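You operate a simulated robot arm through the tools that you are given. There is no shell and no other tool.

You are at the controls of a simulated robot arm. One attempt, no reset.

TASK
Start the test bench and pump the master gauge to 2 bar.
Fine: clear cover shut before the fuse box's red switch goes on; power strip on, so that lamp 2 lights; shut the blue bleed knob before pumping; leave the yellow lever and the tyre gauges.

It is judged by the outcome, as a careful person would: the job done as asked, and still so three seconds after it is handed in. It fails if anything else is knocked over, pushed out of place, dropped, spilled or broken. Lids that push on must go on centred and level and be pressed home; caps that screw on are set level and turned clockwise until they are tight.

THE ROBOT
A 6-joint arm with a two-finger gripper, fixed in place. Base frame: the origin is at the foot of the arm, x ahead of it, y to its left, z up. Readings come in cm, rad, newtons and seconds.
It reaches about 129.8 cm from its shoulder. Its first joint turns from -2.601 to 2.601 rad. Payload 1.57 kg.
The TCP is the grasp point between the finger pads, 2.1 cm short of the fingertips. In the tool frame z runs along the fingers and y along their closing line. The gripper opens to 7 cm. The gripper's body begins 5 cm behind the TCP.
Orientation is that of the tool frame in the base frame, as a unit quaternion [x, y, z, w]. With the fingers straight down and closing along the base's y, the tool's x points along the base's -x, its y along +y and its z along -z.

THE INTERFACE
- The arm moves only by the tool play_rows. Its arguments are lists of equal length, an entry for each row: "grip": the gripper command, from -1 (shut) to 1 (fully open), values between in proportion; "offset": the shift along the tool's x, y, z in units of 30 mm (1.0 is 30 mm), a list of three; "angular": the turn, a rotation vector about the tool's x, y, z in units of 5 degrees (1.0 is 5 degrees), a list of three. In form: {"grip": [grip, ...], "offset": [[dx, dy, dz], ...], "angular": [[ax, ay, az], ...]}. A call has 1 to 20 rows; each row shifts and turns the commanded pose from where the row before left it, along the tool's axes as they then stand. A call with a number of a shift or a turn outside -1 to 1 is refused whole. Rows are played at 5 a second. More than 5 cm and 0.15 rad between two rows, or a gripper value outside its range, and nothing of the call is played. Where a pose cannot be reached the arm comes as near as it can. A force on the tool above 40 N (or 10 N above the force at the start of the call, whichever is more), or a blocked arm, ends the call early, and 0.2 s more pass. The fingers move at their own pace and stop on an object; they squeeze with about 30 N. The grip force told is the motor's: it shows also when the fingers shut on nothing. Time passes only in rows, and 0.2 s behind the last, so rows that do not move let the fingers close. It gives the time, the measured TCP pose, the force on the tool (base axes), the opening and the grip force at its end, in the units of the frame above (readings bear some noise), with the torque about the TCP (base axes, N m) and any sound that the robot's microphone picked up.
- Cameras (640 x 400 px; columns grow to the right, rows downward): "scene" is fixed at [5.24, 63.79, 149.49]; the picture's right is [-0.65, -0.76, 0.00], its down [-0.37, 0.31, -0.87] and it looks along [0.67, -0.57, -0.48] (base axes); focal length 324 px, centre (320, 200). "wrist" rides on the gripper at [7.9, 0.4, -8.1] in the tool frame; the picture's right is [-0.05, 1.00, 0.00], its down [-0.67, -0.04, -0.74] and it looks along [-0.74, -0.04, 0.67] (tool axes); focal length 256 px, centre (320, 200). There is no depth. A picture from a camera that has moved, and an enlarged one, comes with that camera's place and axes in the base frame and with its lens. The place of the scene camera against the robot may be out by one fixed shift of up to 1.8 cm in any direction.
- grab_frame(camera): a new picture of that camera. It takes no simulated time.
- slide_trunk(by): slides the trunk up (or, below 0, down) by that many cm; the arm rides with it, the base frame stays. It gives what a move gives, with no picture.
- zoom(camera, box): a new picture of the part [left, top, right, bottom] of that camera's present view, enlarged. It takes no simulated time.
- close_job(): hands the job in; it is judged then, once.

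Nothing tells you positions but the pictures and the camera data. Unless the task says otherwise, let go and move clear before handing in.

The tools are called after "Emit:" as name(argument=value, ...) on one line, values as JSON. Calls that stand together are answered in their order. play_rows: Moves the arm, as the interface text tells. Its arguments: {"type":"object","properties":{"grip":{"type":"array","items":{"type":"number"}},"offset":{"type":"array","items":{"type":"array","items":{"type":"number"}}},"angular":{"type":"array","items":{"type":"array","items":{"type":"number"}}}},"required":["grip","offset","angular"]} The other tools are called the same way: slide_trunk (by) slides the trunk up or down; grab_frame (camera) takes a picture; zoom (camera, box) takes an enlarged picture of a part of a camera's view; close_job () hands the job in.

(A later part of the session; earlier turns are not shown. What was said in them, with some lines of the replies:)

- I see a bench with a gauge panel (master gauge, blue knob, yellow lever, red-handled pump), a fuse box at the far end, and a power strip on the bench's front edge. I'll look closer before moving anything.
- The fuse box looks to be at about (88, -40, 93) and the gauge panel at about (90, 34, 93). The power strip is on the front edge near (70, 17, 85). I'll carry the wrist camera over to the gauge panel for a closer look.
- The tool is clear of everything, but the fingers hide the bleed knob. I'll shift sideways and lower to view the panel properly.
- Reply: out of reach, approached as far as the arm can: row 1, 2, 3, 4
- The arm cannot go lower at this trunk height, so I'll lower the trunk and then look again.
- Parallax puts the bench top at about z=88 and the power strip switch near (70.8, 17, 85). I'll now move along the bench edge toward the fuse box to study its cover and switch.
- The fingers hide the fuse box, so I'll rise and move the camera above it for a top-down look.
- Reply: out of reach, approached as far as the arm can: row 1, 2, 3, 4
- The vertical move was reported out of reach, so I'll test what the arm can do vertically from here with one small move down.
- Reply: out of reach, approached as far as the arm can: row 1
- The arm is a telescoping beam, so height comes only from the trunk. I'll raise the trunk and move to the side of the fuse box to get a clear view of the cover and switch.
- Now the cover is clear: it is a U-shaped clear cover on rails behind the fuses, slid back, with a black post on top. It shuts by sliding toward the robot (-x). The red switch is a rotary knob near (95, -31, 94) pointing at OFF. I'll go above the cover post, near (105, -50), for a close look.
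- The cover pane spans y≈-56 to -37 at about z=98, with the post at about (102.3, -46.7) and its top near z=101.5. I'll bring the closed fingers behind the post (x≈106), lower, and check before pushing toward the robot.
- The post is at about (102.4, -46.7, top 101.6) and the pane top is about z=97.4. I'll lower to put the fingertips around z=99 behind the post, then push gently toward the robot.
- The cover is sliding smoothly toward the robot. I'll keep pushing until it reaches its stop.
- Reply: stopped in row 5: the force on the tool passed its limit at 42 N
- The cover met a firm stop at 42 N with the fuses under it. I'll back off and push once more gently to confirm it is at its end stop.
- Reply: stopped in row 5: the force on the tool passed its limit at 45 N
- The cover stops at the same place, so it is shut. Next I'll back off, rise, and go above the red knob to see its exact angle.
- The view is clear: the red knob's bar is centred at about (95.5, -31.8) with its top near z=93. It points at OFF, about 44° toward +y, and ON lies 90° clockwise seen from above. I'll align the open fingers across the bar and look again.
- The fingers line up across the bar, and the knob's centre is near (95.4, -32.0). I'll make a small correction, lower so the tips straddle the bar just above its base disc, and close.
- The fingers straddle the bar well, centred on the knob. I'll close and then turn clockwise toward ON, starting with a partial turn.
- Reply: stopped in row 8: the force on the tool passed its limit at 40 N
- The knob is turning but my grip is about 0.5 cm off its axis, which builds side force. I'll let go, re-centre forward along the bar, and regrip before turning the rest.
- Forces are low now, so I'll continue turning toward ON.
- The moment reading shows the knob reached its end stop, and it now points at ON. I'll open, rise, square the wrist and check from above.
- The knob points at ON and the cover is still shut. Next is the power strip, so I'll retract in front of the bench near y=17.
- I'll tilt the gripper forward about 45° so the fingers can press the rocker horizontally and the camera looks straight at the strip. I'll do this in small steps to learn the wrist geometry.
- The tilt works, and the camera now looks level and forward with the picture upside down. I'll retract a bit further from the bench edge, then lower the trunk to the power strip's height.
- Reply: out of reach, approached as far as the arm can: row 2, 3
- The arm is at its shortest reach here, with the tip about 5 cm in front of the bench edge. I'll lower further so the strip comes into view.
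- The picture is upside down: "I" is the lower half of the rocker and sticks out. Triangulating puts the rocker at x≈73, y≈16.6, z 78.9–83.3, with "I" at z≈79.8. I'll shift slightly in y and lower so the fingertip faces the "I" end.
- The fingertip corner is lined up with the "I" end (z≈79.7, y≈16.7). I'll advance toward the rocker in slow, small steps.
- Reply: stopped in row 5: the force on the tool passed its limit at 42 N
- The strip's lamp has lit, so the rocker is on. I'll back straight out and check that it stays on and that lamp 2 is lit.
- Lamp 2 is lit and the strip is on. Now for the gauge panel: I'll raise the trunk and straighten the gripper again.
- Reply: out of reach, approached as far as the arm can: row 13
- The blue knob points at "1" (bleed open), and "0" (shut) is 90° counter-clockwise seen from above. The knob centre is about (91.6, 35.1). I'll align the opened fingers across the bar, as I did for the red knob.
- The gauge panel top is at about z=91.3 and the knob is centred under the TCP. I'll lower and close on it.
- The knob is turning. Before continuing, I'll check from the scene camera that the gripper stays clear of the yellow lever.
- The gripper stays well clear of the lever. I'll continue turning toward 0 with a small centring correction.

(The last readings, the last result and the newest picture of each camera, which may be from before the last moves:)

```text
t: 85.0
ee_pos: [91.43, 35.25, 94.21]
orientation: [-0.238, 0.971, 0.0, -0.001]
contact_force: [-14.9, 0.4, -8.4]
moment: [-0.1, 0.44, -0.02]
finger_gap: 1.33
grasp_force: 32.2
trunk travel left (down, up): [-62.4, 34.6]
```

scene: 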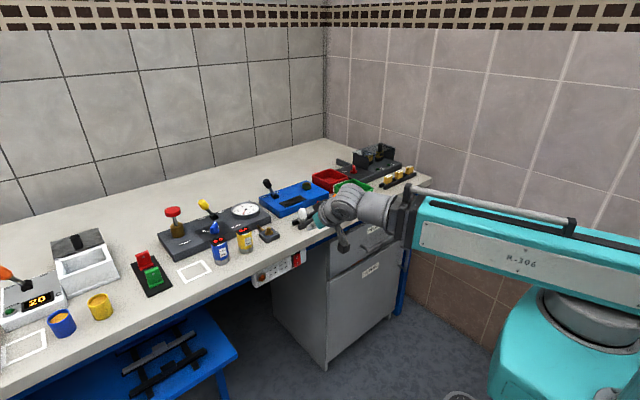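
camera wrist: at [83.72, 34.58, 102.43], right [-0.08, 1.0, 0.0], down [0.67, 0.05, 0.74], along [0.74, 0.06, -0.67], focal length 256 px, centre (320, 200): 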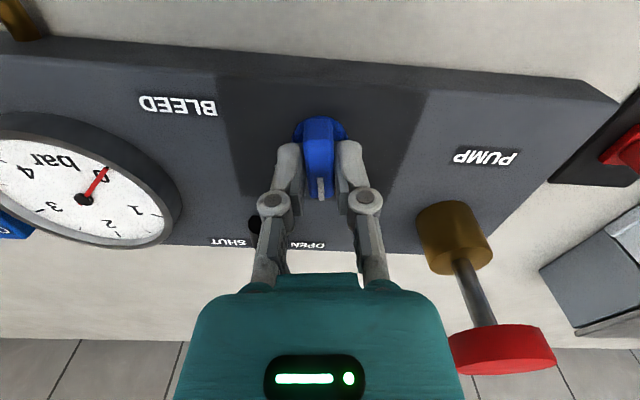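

Emit:
play_rows(grip=[-1, -1, -1, -1, -1, -1, -1], offset=[[0.035, 0.02, 0], [0, 0, 0], [0, 0, 0], [0, 0, 0], [0, 0, 0], [0, 0, 0], [0, 0, 0]], angular=[[0, 0, 0], [0, 0, -0.8], [0, 0, -0.8], [0, 0, -0.8], [0, 0, -0.8], [0, 0, -0.5], [0, 0, 0]])

Emit:
zoom(camera="wrist", box=[220, 80, 420, 230])

```text
t: 86.6
ee_pos: [91.6, 35.22, 94.24]
orientation: [-0.391, 0.92, 0.001, 0.001]
contact_force: [7.0, 5.1, 7.0]
moment: [0.17, -0.23, -0.57]
finger_gap: 1.29
grasp_force: 32.0
trunk travel left (down, up): [-62.4, 34.6]
```

```text
2.67 times, centred on (320, 155) of wrist
camera zoom: at [85.78, 29.82, 102.4], right [-0.68, 0.73, 0.0], down [0.49, 0.45, 0.75], along [0.55, 0.51, -0.66], focal length 683 px, centre (320, 320)
```

zoom: 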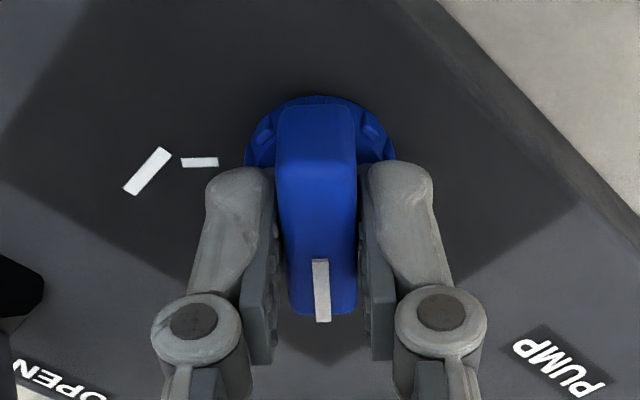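

The moment reading shows the stop has been reached at "0". I'll release, rise, and verify.

Emit:
play_rows(grip=[0.14, 0.14, 0.14, 0.14], offset=[[0, 0, 0], [0, 0, 0], [0, 0, 0], [0, 0, 0]], angular=[[0, 0, 0], [0, 0, 0], [0, 0, 0], [0, 0, 0]])

Emit:
slide_trunk(by=16)

Emit:
play_rows(grip=[-1, -1, -1, -1, -1, -1, -1, -1, -1, -1, -1], offset=[[0, 0, 0], [0, 0, 0], [0, 0, 0], [0, 0, 0], [0, 0, 0], [0, 0, 0], [0, 0, 0], [0, 0, 0], [0, 0, 0], [0, 0, 0], [0, 0, 0]], angular=[[0, 0, 0.92], [0, 0, 0.92], [0, 0, 0.92], [0, 0, 0.92], [0, 0, 0.92], [0, 0, 0.92], [0, 0, 0.92], [0, 0, 0.92], [0, 0, 0.92], [0, 0, 0.92], [0, 0, 0]])

Emit:
grab_frame(camera="wrist")

Emit:
zoom(camera="scene", box=[150, 170, 310, 280])

```text
t: 87.6
ee_pos: [91.47, 35.27, 94.19]
orientation: [-0.391, 0.921, 0.002, 0.0]
contact_force: [0.2, -0.5, -0.3]
moment: [-0.02, 0.03, -0.02]
finger_gap: 3.99
grasp_force: 0.1
trunk travel left (down, up): [-62.4, 34.6]
```

```text
t: 89.4
ee_pos: [91.37, 35.16, 110.21]
orientation: [-0.39, 0.921, 0.001, 0.001]
contact_force: [-1.9, 0.0, 0.6]
moment: [0.02, 0.01, 0.0]
finger_gap: 4.01
grasp_force: 0.0
trunk travel left (down, up): [-78.4, 18.6]
```

```text
t: 91.8
ee_pos: [91.42, 35.14, 110.26]
orientation: [0.002, 1.0, 0.001, 0.0]
contact_force: [-0.3, 0.3, 0.8]
moment: [0.0, 0.0, -0.03]
finger_gap: 0.0
grasp_force: 29.2
trunk travel left (down, up): [-78.4, 18.6]
```

```text
taken
camera wrist: at [83.58, 35.71, 118.42], right [0.06, 1.0, 0.0], down [0.67, -0.04, 0.74], along [0.74, -0.04, -0.67], focal length 256 px, centre (320, 200)
```

wrist: 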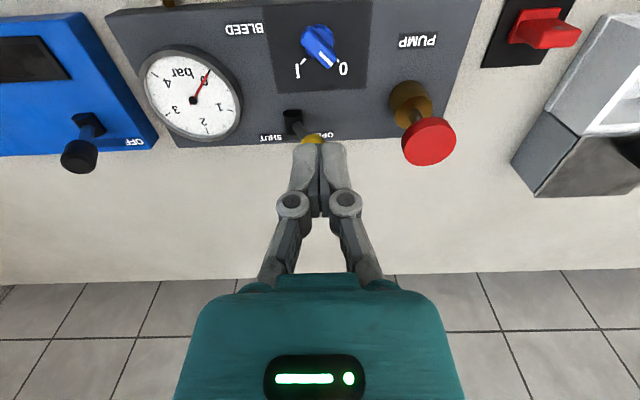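

```text
3.64 times, centred on (230, 225) of scene
camera zoom: at [5.24, 63.79, 149.49], right [-0.65, -0.76, 0.0], down [-0.37, 0.31, -0.87], along [0.67, -0.57, -0.48], focal length 1177 px, centre (647, 109)
```

zoom: 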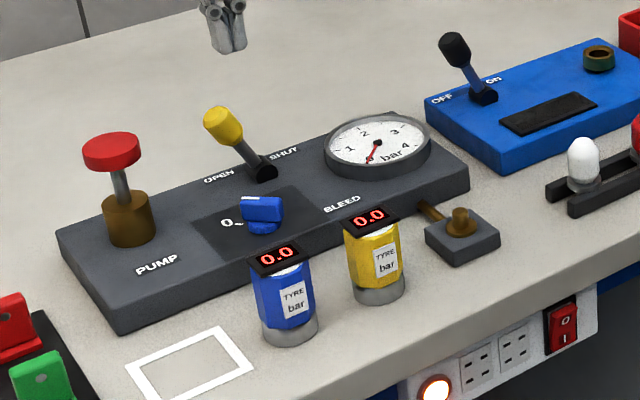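

The bleed knob is at 0, the gauge reads 0, and the yellow lever is untouched. The pump's red handle is centred near (97.4, 44.7) with its top at about z=99.3. I'll move above it and lower to just above the handle.

Emit:
play_rows(grip=[-1, -1, -1, -1, -1], offset=[[-0.5, 0.8, 0], [-0.5, 0.8, 0], [-0.5, 0.8, 0], [-0.5, 0.8, 0], [0, 0, 0]], angular=[[0, 0, 0], [0, 0, 0], [0, 0, 0], [0, 0, 0], [0, 0, 0]])

Emit:
slide_trunk(by=-6.5)

Emit:
grab_frame(camera="wrist")

Emit:
zoom(camera="scene", box=[130, 160, 290, 270])

```text
t: 93.0
ee_pos: [97.52, 44.97, 110.18]
orientation: [-0.001, 1.0, 0.0, 0.001]
contact_force: [0.1, 0.3, -0.4]
moment: [0.0, 0.01, -0.03]
finger_gap: 0.0
grasp_force: 29.1
trunk travel left (down, up): [-78.4, 18.6]
```

```text
t: 94.0
ee_pos: [97.55, 44.81, 103.76]
orientation: [0.0, 1.0, 0.001, 0.0]
contact_force: [-0.3, -0.7, 0.3]
moment: [-0.02, 0.0, 0.01]
finger_gap: 0.01
grasp_force: 29.0
trunk travel left (down, up): [-71.9, 25.1]
```

```text
taken
camera wrist: at [89.66, 45.44, 111.93], right [0.05, 1.0, 0.0], down [0.67, -0.04, 0.74], along [0.74, -0.04, -0.67], focal length 256 px, centre (320, 200)
```

wrist: 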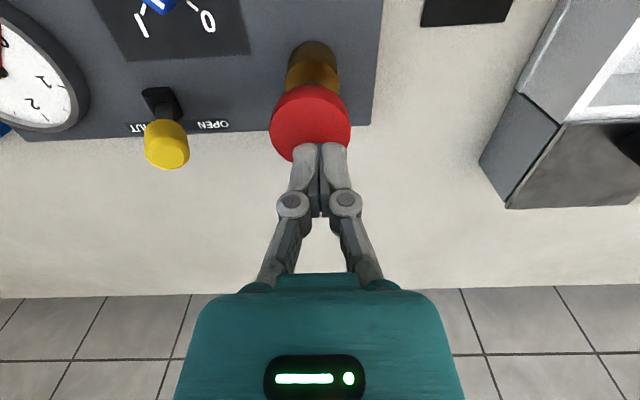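

```text
3.64 times, centred on (210, 215) of scene
camera zoom: at [5.24, 63.79, 149.49], right [-0.65, -0.76, 0.0], down [-0.37, 0.31, -0.87], along [0.67, -0.57, -0.48], focal length 1177 px, centre (720, 146)
```

zoom: 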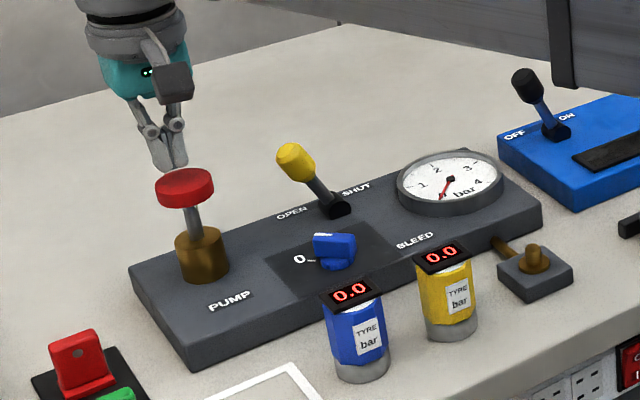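

Emit:
play_rows(grip=[-1, -1], offset=[[0.1, -0.1, 0], [0, 0, 0]], angular=[[0, 0, 0], [0, 0, 0]])

Emit:
slide_trunk(by=-3)

Emit:
zoom(camera="scene", box=[130, 160, 290, 270])

```text
t: 94.6
ee_pos: [97.15, 44.79, 103.81]
orientation: [0.0, 1.0, 0.001, 0.0]
contact_force: [-0.3, 0.3, -0.2]
moment: [0.03, 0.01, -0.01]
finger_gap: 0.0
grasp_force: 28.1
trunk travel left (down, up): [-71.9, 25.1]
```

```text
t: 95.4
ee_pos: [97.24, 44.8, 100.82]
orientation: [0.0, 1.0, 0.001, 0.0]
contact_force: [1.1, 0.1, 3.1]
moment: [-0.05, 0.0, 0.01]
finger_gap: 0.59
grasp_force: 28.3
trunk travel left (down, up): [-68.9, 28.1]
```

```text
3.64 times, centred on (210, 215) of scene
camera zoom: at [5.24, 63.79, 149.49], right [-0.65, -0.76, 0.0], down [-0.37, 0.31, -0.87], along [0.67, -0.57, -0.48], focal length 1177 px, centre (720, 146)
```

zoom: 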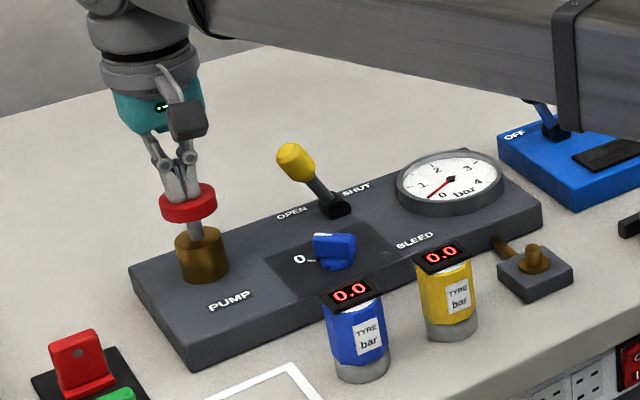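

The handle has started moving down with very little force. I'll look at the gauge needle closely.

Emit:
zoom(camera="scene", box=[225, 190, 275, 225])

Emit:
grab_frame(camera="wrist")

```text
11.43 times, centred on (250, 208) of scene
camera zoom: at [5.24, 63.79, 149.49], right [-0.65, -0.76, 0.0], down [-0.37, 0.31, -0.87], along [0.67, -0.57, -0.48], focal length 3700 px, centre (1120, 114)
```

zoom: 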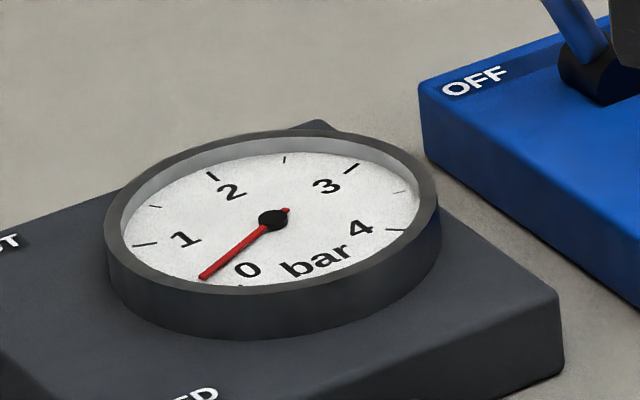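

```text
taken
camera wrist: at [89.37, 45.18, 108.93], right [0.05, 1.0, 0.0], down [0.67, -0.04, 0.74], along [0.74, -0.04, -0.67], focal length 256 px, centre (320, 200)
```

wrist: 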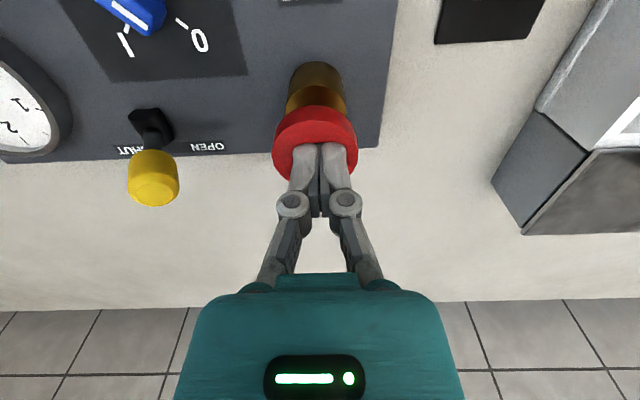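

The needle is already off zero (about 0.4 bar), so pressure follows the downstroke continuously. I'll press in small steps and read the gauge each time.

Emit:
slide_trunk(by=-1)

Emit:
zoom(camera="scene", box=[225, 190, 275, 225])

Emit:
zoom(camera="scene", box=[150, 170, 230, 240])

```text
t: 96.0
ee_pos: [97.22, 44.8, 99.77]
orientation: [-0.001, 1.0, 0.001, 0.0]
contact_force: [1.0, 0.5, 3.3]
moment: [-0.03, -0.04, -0.01]
finger_gap: 0.59
grasp_force: 29.2
trunk travel left (down, up): [-67.9, 29.1]
```

```text
11.43 times, centred on (250, 208) of scene
camera zoom: at [5.24, 63.79, 149.49], right [-0.65, -0.76, 0.0], down [-0.37, 0.31, -0.87], along [0.67, -0.57, -0.48], focal length 3700 px, centre (1120, 114)
```

zoom: 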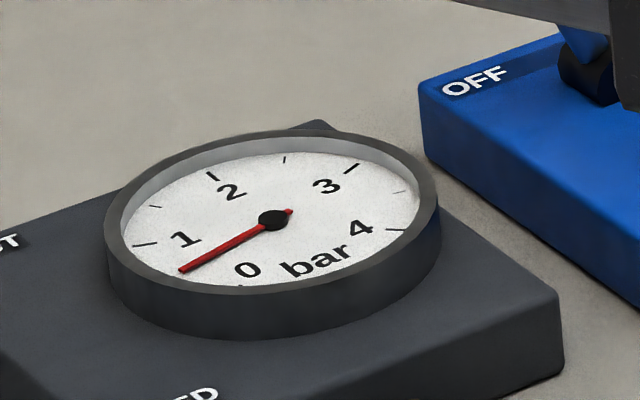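

```text
5.71 times, centred on (190, 205) of scene
camera zoom: at [5.24, 63.79, 149.49], right [-0.65, -0.76, 0.0], down [-0.37, 0.31, -0.87], along [0.67, -0.57, -0.48], focal length 1850 px, centre (1063, 171)
```

zoom: 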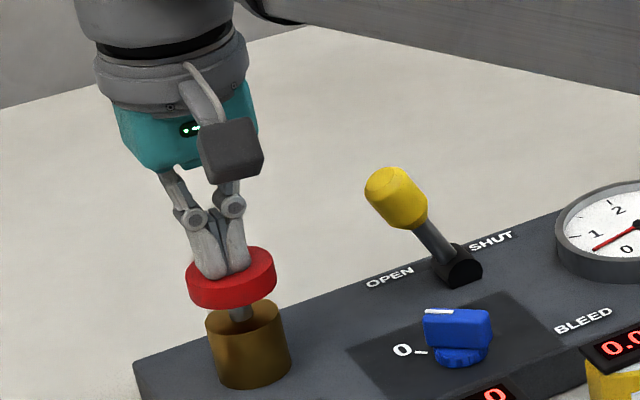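

Emit:
slide_trunk(by=-0.8)

Emit:
zoom(camera="scene", box=[225, 190, 275, 225])

Emit:
zoom(camera="scene", box=[150, 170, 230, 240])

```text
t: 96.5
ee_pos: [97.14, 44.8, 99.08]
orientation: [0.001, 1.0, 0.001, 0.0]
contact_force: [0.9, 0.3, 4.1]
moment: [0.03, -0.03, -0.01]
finger_gap: 0.58
grasp_force: 28.9
trunk travel left (down, up): [-67.1, 29.9]
```

```text
11.43 times, centred on (250, 208) of scene
camera zoom: at [5.24, 63.79, 149.49], right [-0.65, -0.76, 0.0], down [-0.37, 0.31, -0.87], along [0.67, -0.57, -0.48], focal length 3700 px, centre (1120, 114)
```

zoom: 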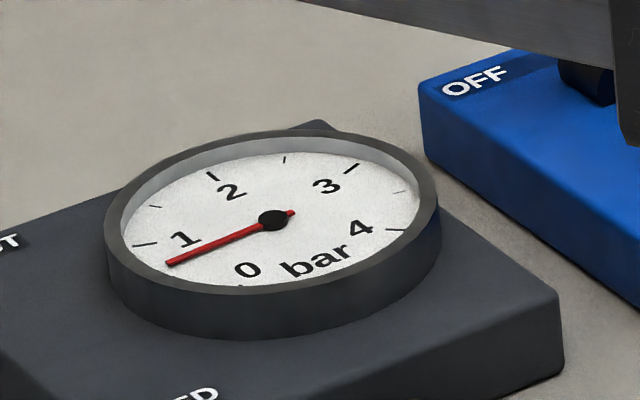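

```text
5.71 times, centred on (190, 205) of scene
camera zoom: at [5.24, 63.79, 149.49], right [-0.65, -0.76, 0.0], down [-0.37, 0.31, -0.87], along [0.67, -0.57, -0.48], focal length 1850 px, centre (1063, 171)
```

zoom: 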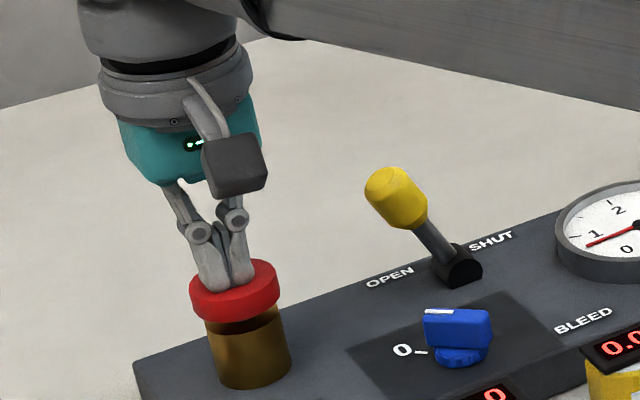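

Emit:
slide_trunk(by=-0.6)

Emit:
zoom(camera="scene", box=[225, 190, 275, 225])

Emit:
zoom(camera="scene", box=[150, 170, 230, 240])

```text
t: 97.1
ee_pos: [97.21, 44.86, 98.37]
orientation: [0.0, 1.0, 0.001, 0.001]
contact_force: [0.9, 0.5, 5.8]
moment: [0.03, -0.01, 0.01]
finger_gap: 0.61
grasp_force: 28.4
trunk travel left (down, up): [-66.5, 30.5]
```

```text
11.43 times, centred on (250, 208) of scene
camera zoom: at [5.24, 63.79, 149.49], right [-0.65, -0.76, 0.0], down [-0.37, 0.31, -0.87], along [0.67, -0.57, -0.48], focal length 3700 px, centre (1120, 114)
```

zoom: 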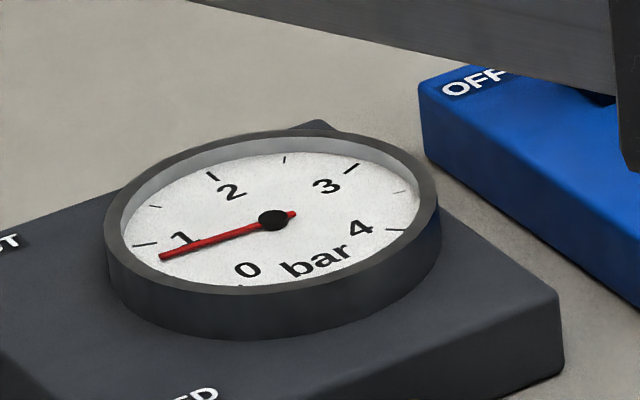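

```text
5.71 times, centred on (190, 205) of scene
camera zoom: at [5.24, 63.79, 149.49], right [-0.65, -0.76, 0.0], down [-0.37, 0.31, -0.87], along [0.67, -0.57, -0.48], focal length 1850 px, centre (1063, 171)
```

zoom: 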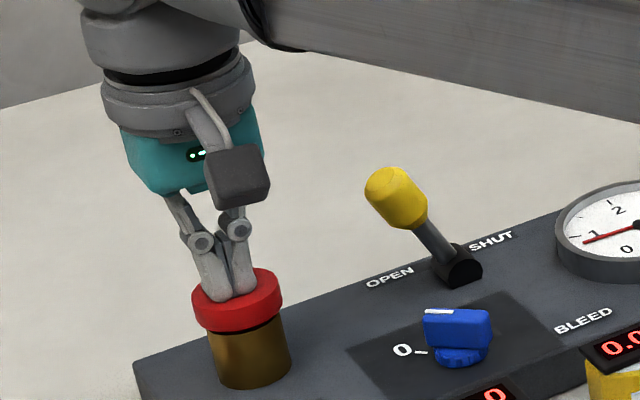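

The first downstroke gave about 0.77 bar and the handle is at its bottom. I'll lift to see whether it springs back and the pressure holds.

Emit:
slide_trunk(by=5.5)

Emit:
zoom(camera="scene", box=[225, 190, 275, 225])

Emit:
zoom(camera="scene", box=[150, 170, 230, 240])

```text
t: 98.0
ee_pos: [97.26, 44.8, 103.77]
orientation: [0.0, 1.0, 0.001, 0.0]
contact_force: [-0.2, 1.1, -0.1]
moment: [-0.04, 0.0, -0.01]
finger_gap: 0.0
grasp_force: 28.9
trunk travel left (down, up): [-72.0, 25.0]
```

```text
11.43 times, centred on (250, 208) of scene
camera zoom: at [5.24, 63.79, 149.49], right [-0.65, -0.76, 0.0], down [-0.37, 0.31, -0.87], along [0.67, -0.57, -0.48], focal length 3700 px, centre (1120, 114)
```

zoom: 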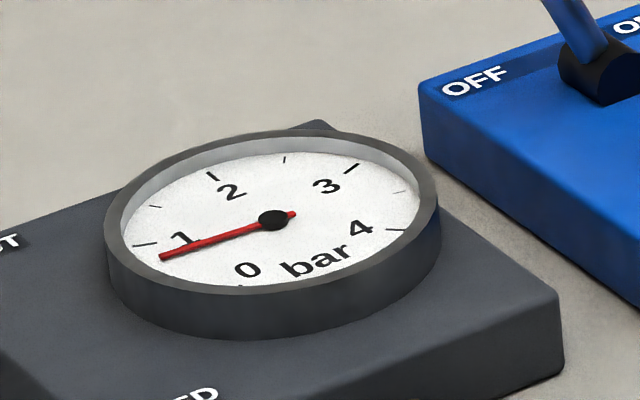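

```text
5.71 times, centred on (190, 205) of scene
camera zoom: at [5.24, 63.79, 149.49], right [-0.65, -0.76, 0.0], down [-0.37, 0.31, -0.87], along [0.67, -0.57, -0.48], focal length 1850 px, centre (1063, 171)
```

zoom: 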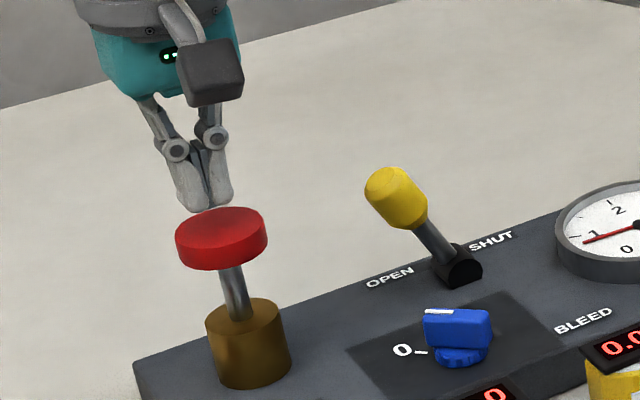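

The handle springs back and the pressure holds. I'll do a second full stroke.

Emit:
slide_trunk(by=-5.4)

Emit:
zoom(camera="scene", box=[225, 190, 275, 225])

```text
t: 99.0
ee_pos: [97.23, 44.9, 98.41]
orientation: [0.0, 1.0, 0.001, 0.0]
contact_force: [0.9, 0.9, 4.1]
moment: [-0.02, -0.04, 0.0]
finger_gap: 0.6
grasp_force: 28.5
trunk travel left (down, up): [-66.6, 30.4]
```

```text
11.43 times, centred on (250, 208) of scene
camera zoom: at [5.24, 63.79, 149.49], right [-0.65, -0.76, 0.0], down [-0.37, 0.31, -0.87], along [0.67, -0.57, -0.48], focal length 3700 px, centre (1120, 114)
```

zoom: 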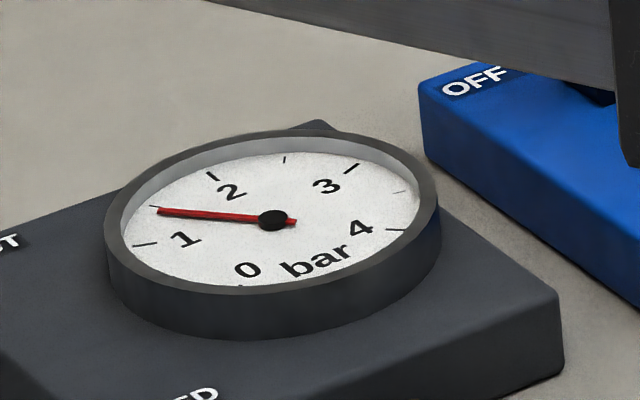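

Now about 1.46 bar. I'll lift, confirm it holds, then do a partial third stroke in small steps up to 2 bar.

Emit:
slide_trunk(by=5.4)

Emit:
play_rows(grip=[-1, -1, -1, -1, -1], offset=[[0, 0, 0], [0, 0, 0], [0, 0, 0], [0, 0, 0], [0, 0, 0]], angular=[[0, 0, 0], [0, 0, 0], [0, 0, 0], [0, 0, 0], [0, 0, 0]])

Emit:
zoom(camera="scene", box=[225, 190, 275, 225])

Emit:
zoom(camera="scene", box=[150, 170, 230, 240])

```text
t: 99.9
ee_pos: [97.16, 44.8, 103.77]
orientation: [-0.001, 1.0, 0.0, 0.0]
contact_force: [-0.2, 0.3, 0.2]
moment: [0.0, -0.02, 0.0]
finger_gap: 0.0
grasp_force: 28.8
trunk travel left (down, up): [-72.0, 25.0]
```

```text
t: 101.1
ee_pos: [97.2, 44.87, 103.86]
orientation: [0.0, 1.0, -0.001, 0.0]
contact_force: [0.7, 0.0, 0.0]
moment: [0.04, 0.01, 0.01]
finger_gap: 0.01
grasp_force: 28.2
trunk travel left (down, up): [-72.0, 25.0]
```

```text
11.43 times, centred on (250, 208) of scene
camera zoom: at [5.24, 63.79, 149.49], right [-0.65, -0.76, 0.0], down [-0.37, 0.31, -0.87], along [0.67, -0.57, -0.48], focal length 3700 px, centre (1120, 114)
```

zoom: 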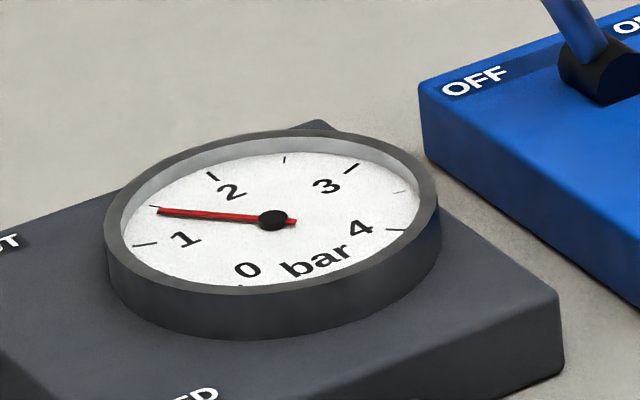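

```text
5.71 times, centred on (190, 205) of scene
camera zoom: at [5.24, 63.79, 149.49], right [-0.65, -0.76, 0.0], down [-0.37, 0.31, -0.87], along [0.67, -0.57, -0.48], focal length 1850 px, centre (1063, 171)
```

zoom: 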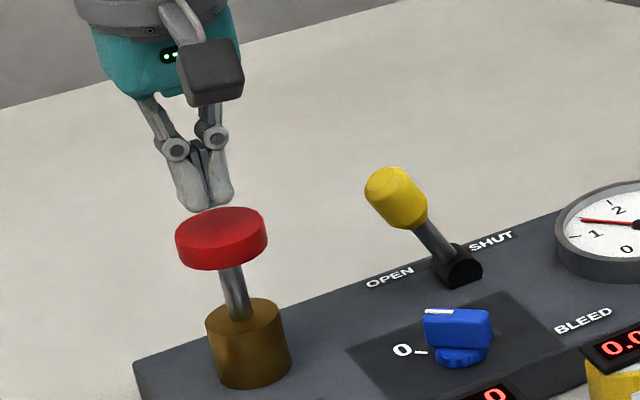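

Emit:
slide_trunk(by=-3.9)

Emit:
zoom(camera="scene", box=[225, 190, 275, 225])

```text
t: 102.0
ee_pos: [97.25, 44.8, 100.03]
orientation: [0.0, 1.0, 0.001, 0.0]
contact_force: [0.8, 0.1, 2.1]
moment: [0.02, -0.01, 0.02]
finger_gap: 0.62
grasp_force: 28.5
trunk travel left (down, up): [-68.1, 28.9]
```

```text
11.43 times, centred on (250, 208) of scene
camera zoom: at [5.24, 63.79, 149.49], right [-0.65, -0.76, 0.0], down [-0.37, 0.31, -0.87], along [0.67, -0.57, -0.48], focal length 3700 px, centre (1120, 114)
```

zoom: 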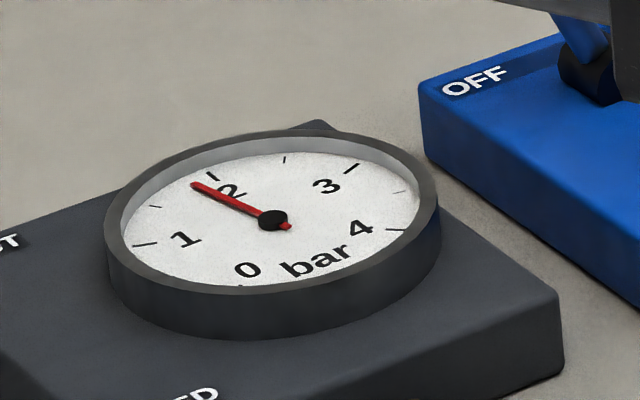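

About 1.8 bar. I'll continue with smaller steps.

Emit:
slide_trunk(by=-0.5)

Emit:
zoom(camera="scene", box=[230, 195, 270, 220])

```text
t: 102.5
ee_pos: [97.22, 44.74, 99.5]
orientation: [0.0, 1.0, 0.001, 0.0]
contact_force: [1.5, 2.0, 3.3]
moment: [0.01, -0.03, 0.03]
finger_gap: 0.57
grasp_force: 28.2
trunk travel left (down, up): [-67.6, 29.4]
```

```text
16.00 times, centred on (250, 208) of scene
camera zoom: at [5.24, 63.79, 149.49], right [-0.65, -0.76, 0.0], down [-0.37, 0.31, -0.87], along [0.67, -0.57, -0.48], focal length 5180 px, centre (1440, 80)
```

zoom: 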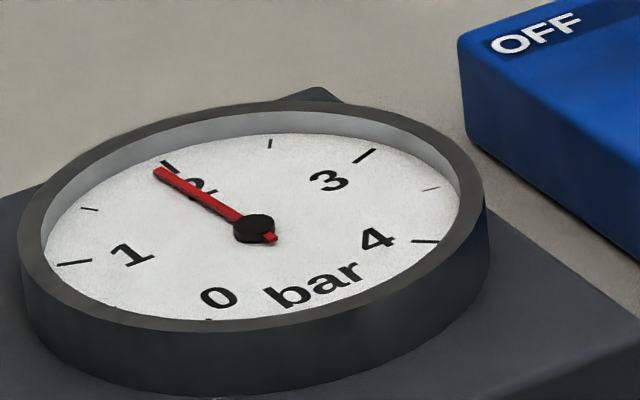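

About 1.9 bar. One more small step.

Emit:
slide_trunk(by=-0.4)

Emit:
zoom(camera="scene", box=[230, 195, 270, 220])

```text
t: 103.0
ee_pos: [97.24, 44.73, 99.0]
orientation: [0.0, 1.0, 0.001, 0.0]
contact_force: [1.9, 0.3, 4.5]
moment: [0.01, -0.03, -0.02]
finger_gap: 0.6
grasp_force: 28.1
trunk travel left (down, up): [-67.2, 29.8]
```

```text
16.00 times, centred on (250, 208) of scene
camera zoom: at [5.24, 63.79, 149.49], right [-0.65, -0.76, 0.0], down [-0.37, 0.31, -0.87], along [0.67, -0.57, -0.48], focal length 5180 px, centre (1440, 80)
```

zoom: 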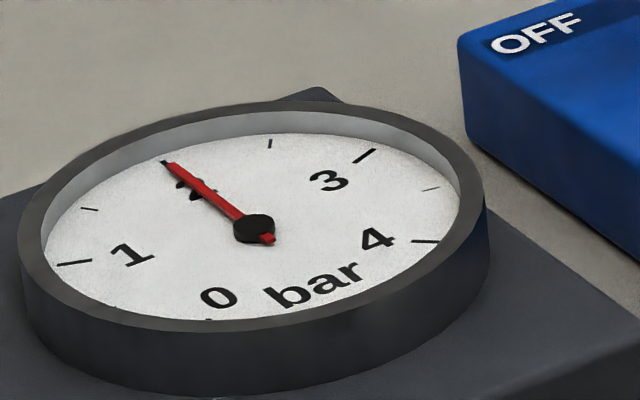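

The needle is almost exactly on 2. I'll magnify further to judge it.

Emit:
zoom(camera="scene", box=[234, 200, 258, 215])

Emit:
grab_frame(camera="wrist")

```text
16.00 times, centred on (246, 208) of scene
camera zoom: at [5.24, 63.79, 149.49], right [-0.65, -0.76, 0.0], down [-0.37, 0.31, -0.87], along [0.67, -0.57, -0.48], focal length 5180 px, centre (1504, 80)
```

zoom: 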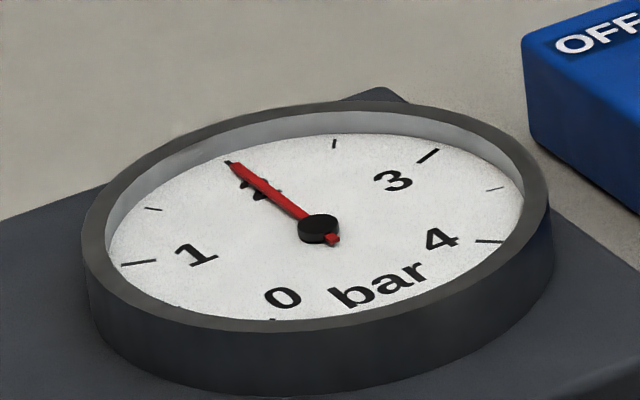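

```text
taken
camera wrist: at [89.35, 45.18, 107.24], right [0.05, 1.0, 0.0], down [0.67, -0.04, 0.74], along [0.74, -0.04, -0.67], focal length 256 px, centre (320, 200)
```

wrist: 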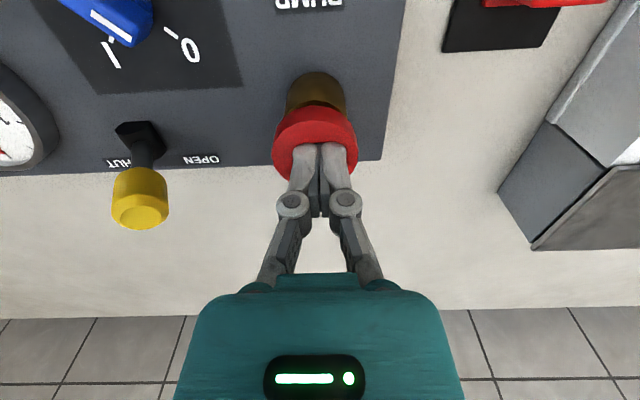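

The needle sits on the 2 mark. I'll lift off the handle, clear the panel, and check the gauge from above with the wrist camera.

Emit:
slide_trunk(by=12)

Emit:
play_rows(grip=[-1, -1, -1, -1, -1, -1, -1, -1], offset=[[0.5, -1, 0], [0.5, -1, 0], [0, -1, 0], [0, -1, 0], [0, -1, 0], [0, -0.6, 0], [0, 0, 0], [0, 0, 0]], angular=[[0, 0, 0], [0, 0, 0], [0, 0, 0], [0, 0, 0], [0, 0, 0], [0, 0, 0], [0, 0, 0], [0, 0, 0]])

Emit:
grab_frame(camera="wrist")

Emit:
zoom(camera="wrist", box=[200, 20, 360, 140])

Emit:
zoom(camera="scene", box=[230, 195, 270, 220])

```text
t: 104.5
ee_pos: [97.21, 44.73, 111.1]
orientation: [0.001, 1.0, 0.0, 0.0]
contact_force: [0.3, 0.0, 0.6]
moment: [-0.01, -0.05, -0.04]
finger_gap: 0.0
grasp_force: 28.3
trunk travel left (down, up): [-79.2, 17.8]
```

```text
t: 106.3
ee_pos: [94.4, 27.96, 110.97]
orientation: [-0.001, 1.0, 0.001, 0.0]
contact_force: [1.2, -0.6, 0.9]
moment: [0.0, -0.02, -0.01]
finger_gap: 0.02
grasp_force: 27.5
trunk travel left (down, up): [-79.2, 17.8]
```

```text
taken
camera wrist: at [86.43, 28.32, 119.22], right [0.05, 1.0, 0.0], down [0.67, -0.04, 0.74], along [0.74, -0.04, -0.67], focal length 256 px, centre (320, 200)
```

wrist: 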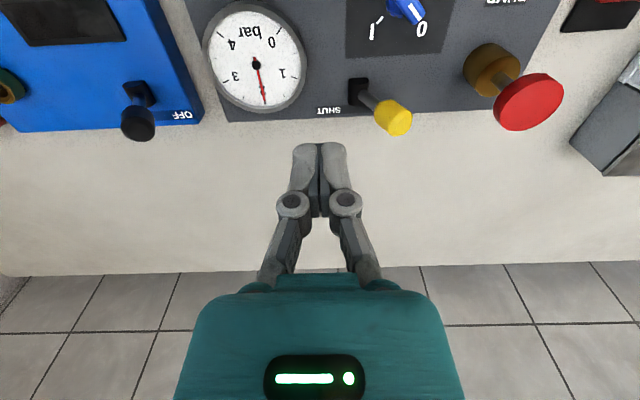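

```text
3.33 times, centred on (280, 80) of wrist
camera zoom: at [86.43, 28.32, 119.22], right [0.05, 1.0, 0.0], down [0.67, -0.04, 0.74], along [0.74, -0.04, -0.67], focal length 853 px, centre (453, 600)
```

zoom: 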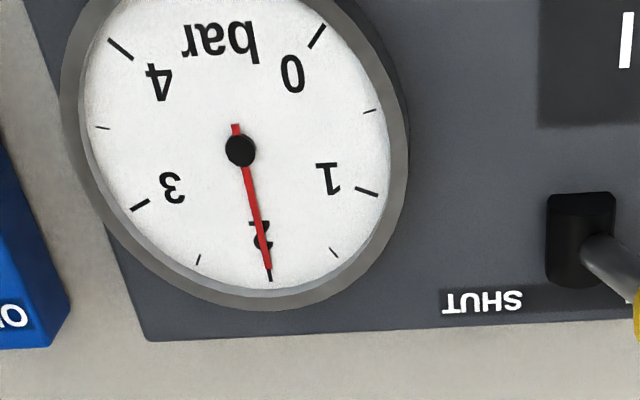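

```text
16.00 times, centred on (250, 208) of scene
camera zoom: at [5.24, 63.79, 149.49], right [-0.65, -0.76, 0.0], down [-0.37, 0.31, -0.87], along [0.67, -0.57, -0.48], focal length 5180 px, centre (1440, 80)
```

zoom: 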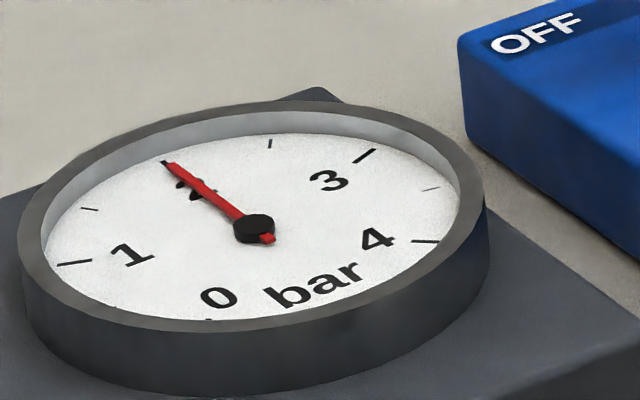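

The gauge reads 2 bar from directly above and is holding. I'll move the arm clear and do a final check of everything.

Emit:
slide_trunk(by=8)

Emit:
play_rows(grip=[-1, -1, -1, -1, -1, -1, -1, -1, -1, -1, -1, -1], offset=[[1, 0, 0], [1, 0, 0], [1, 0, 0], [1, 0, 0], [1, 0, 0], [1, 0, 0], [1, 0, 0], [1, 0, 0], [1, 0, 0], [1, -0.5, 0], [0, -0.5, 0], [0, 0, 0]], angular=[[0, 0, 0], [0, 0, 0], [0, 0, 0], [0, 0, 0], [0, 0, 0], [0, 0, 0], [0, 0, 0], [0, 0, 0], [0, 0, 0], [0, 0, 0], [0, 0, 0], [0, 0, 0]])

Emit:
grab_frame(camera="scene")

Emit:
zoom(camera="scene", box=[150, 170, 310, 290])

Emit:
zoom(camera="scene", box=[310, 125, 430, 200])

Emit:
zoom(camera="scene", box=[230, 195, 270, 220])

```text
t: 107.5
ee_pos: [94.19, 27.91, 119.06]
orientation: [0.0, 1.0, 0.001, 0.0]
contact_force: [-0.1, 0.0, 0.4]
moment: [0.02, 0.02, -0.01]
finger_gap: 0.02
grasp_force: 28.9
trunk travel left (down, up): [-87.2, 9.8]
```

```text
t: 110.1
ee_pos: [64.34, 24.76, 118.98]
orientation: [0.0, 1.0, 0.001, -0.001]
contact_force: [0.0, 0.0, -0.2]
moment: [-0.01, 0.0, 0.01]
finger_gap: 0.01
grasp_force: 28.5
trunk travel left (down, up): [-87.2, 9.8]
```

```text
taken
```

scene: 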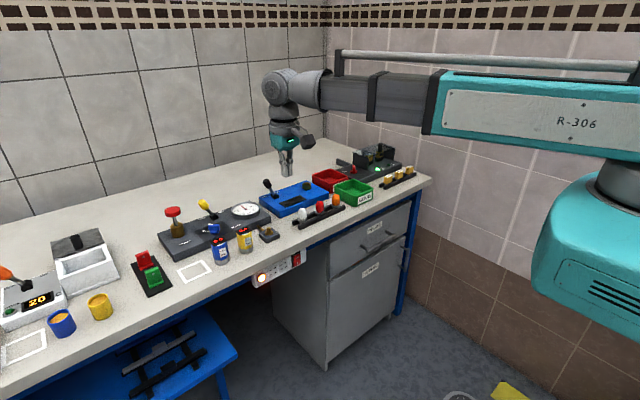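

```text
3.33 times, centred on (230, 230) of scene
camera zoom: at [5.24, 63.79, 149.49], right [-0.65, -0.76, 0.0], down [-0.37, 0.31, -0.87], along [0.67, -0.57, -0.48], focal length 1079 px, centre (620, 100)
```

zoom: 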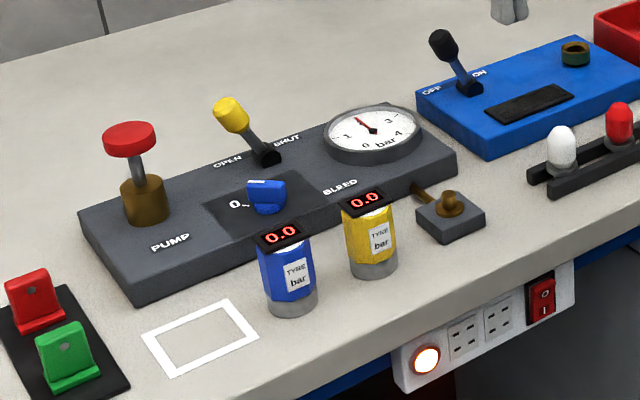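

```text
5.33 times, centred on (370, 162) of scene
camera zoom: at [5.24, 63.79, 149.49], right [-0.65, -0.76, 0.0], down [-0.37, 0.31, -0.87], along [0.67, -0.57, -0.48], focal length 1727 px, centre (53, 400)
```

zoom: 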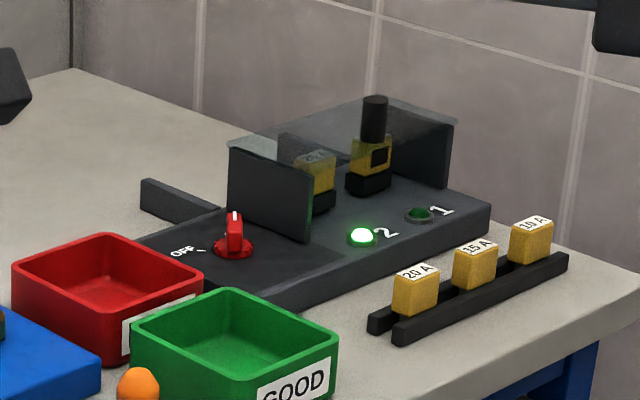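

```text
16.00 times, centred on (250, 208) of scene
camera zoom: at [5.24, 63.79, 149.49], right [-0.65, -0.76, 0.0], down [-0.37, 0.31, -0.87], along [0.67, -0.57, -0.48], focal length 5180 px, centre (1440, 80)
```

zoom: 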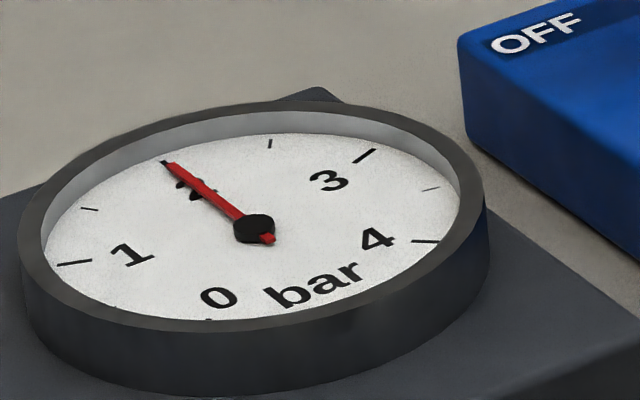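

Everything checks out:
- **Fuse box:** the clear cover is shut, the red switch is at ON and lamp 2 is lit.
- **Power strip:** it is on and its lamp is lit.
- **Gauge panel:** the bleed knob is at 0 and the master gauge has held 2 bar for about 7 seconds.
- **Left alone:** the yellow lever and tyre gauges are untouched, and the arm is clear.

I'm handing the job in.

Emit:
close_job()

```text
The job is handed in.
```

The test bench is running and the master gauge reads 2 bar. It held there for about 7 seconds before I handed the job in.

- **Fuse box:** I slid the clear cover shut against its stop first, then turned the red switch to ON.
- **Power strip:** the rocker is on, its own lamp is lit, and lamp 2 on the fuse box is lit. Lamp 1 stayed dark. The 15 A fuse in its slot has a black window and may be blown; I left it alone because you only asked for lamp 2.
- **Pumping:** I turned the blue bleed knob from 1 to 0, taking 0 as shut, then pumped two full strokes and a partial third.
- **Left alone:** the yellow lever is still at OPEN and both tyre gauges still read 0.0. Nothing was knocked or moved out of place, and the arm is clear of the bench.
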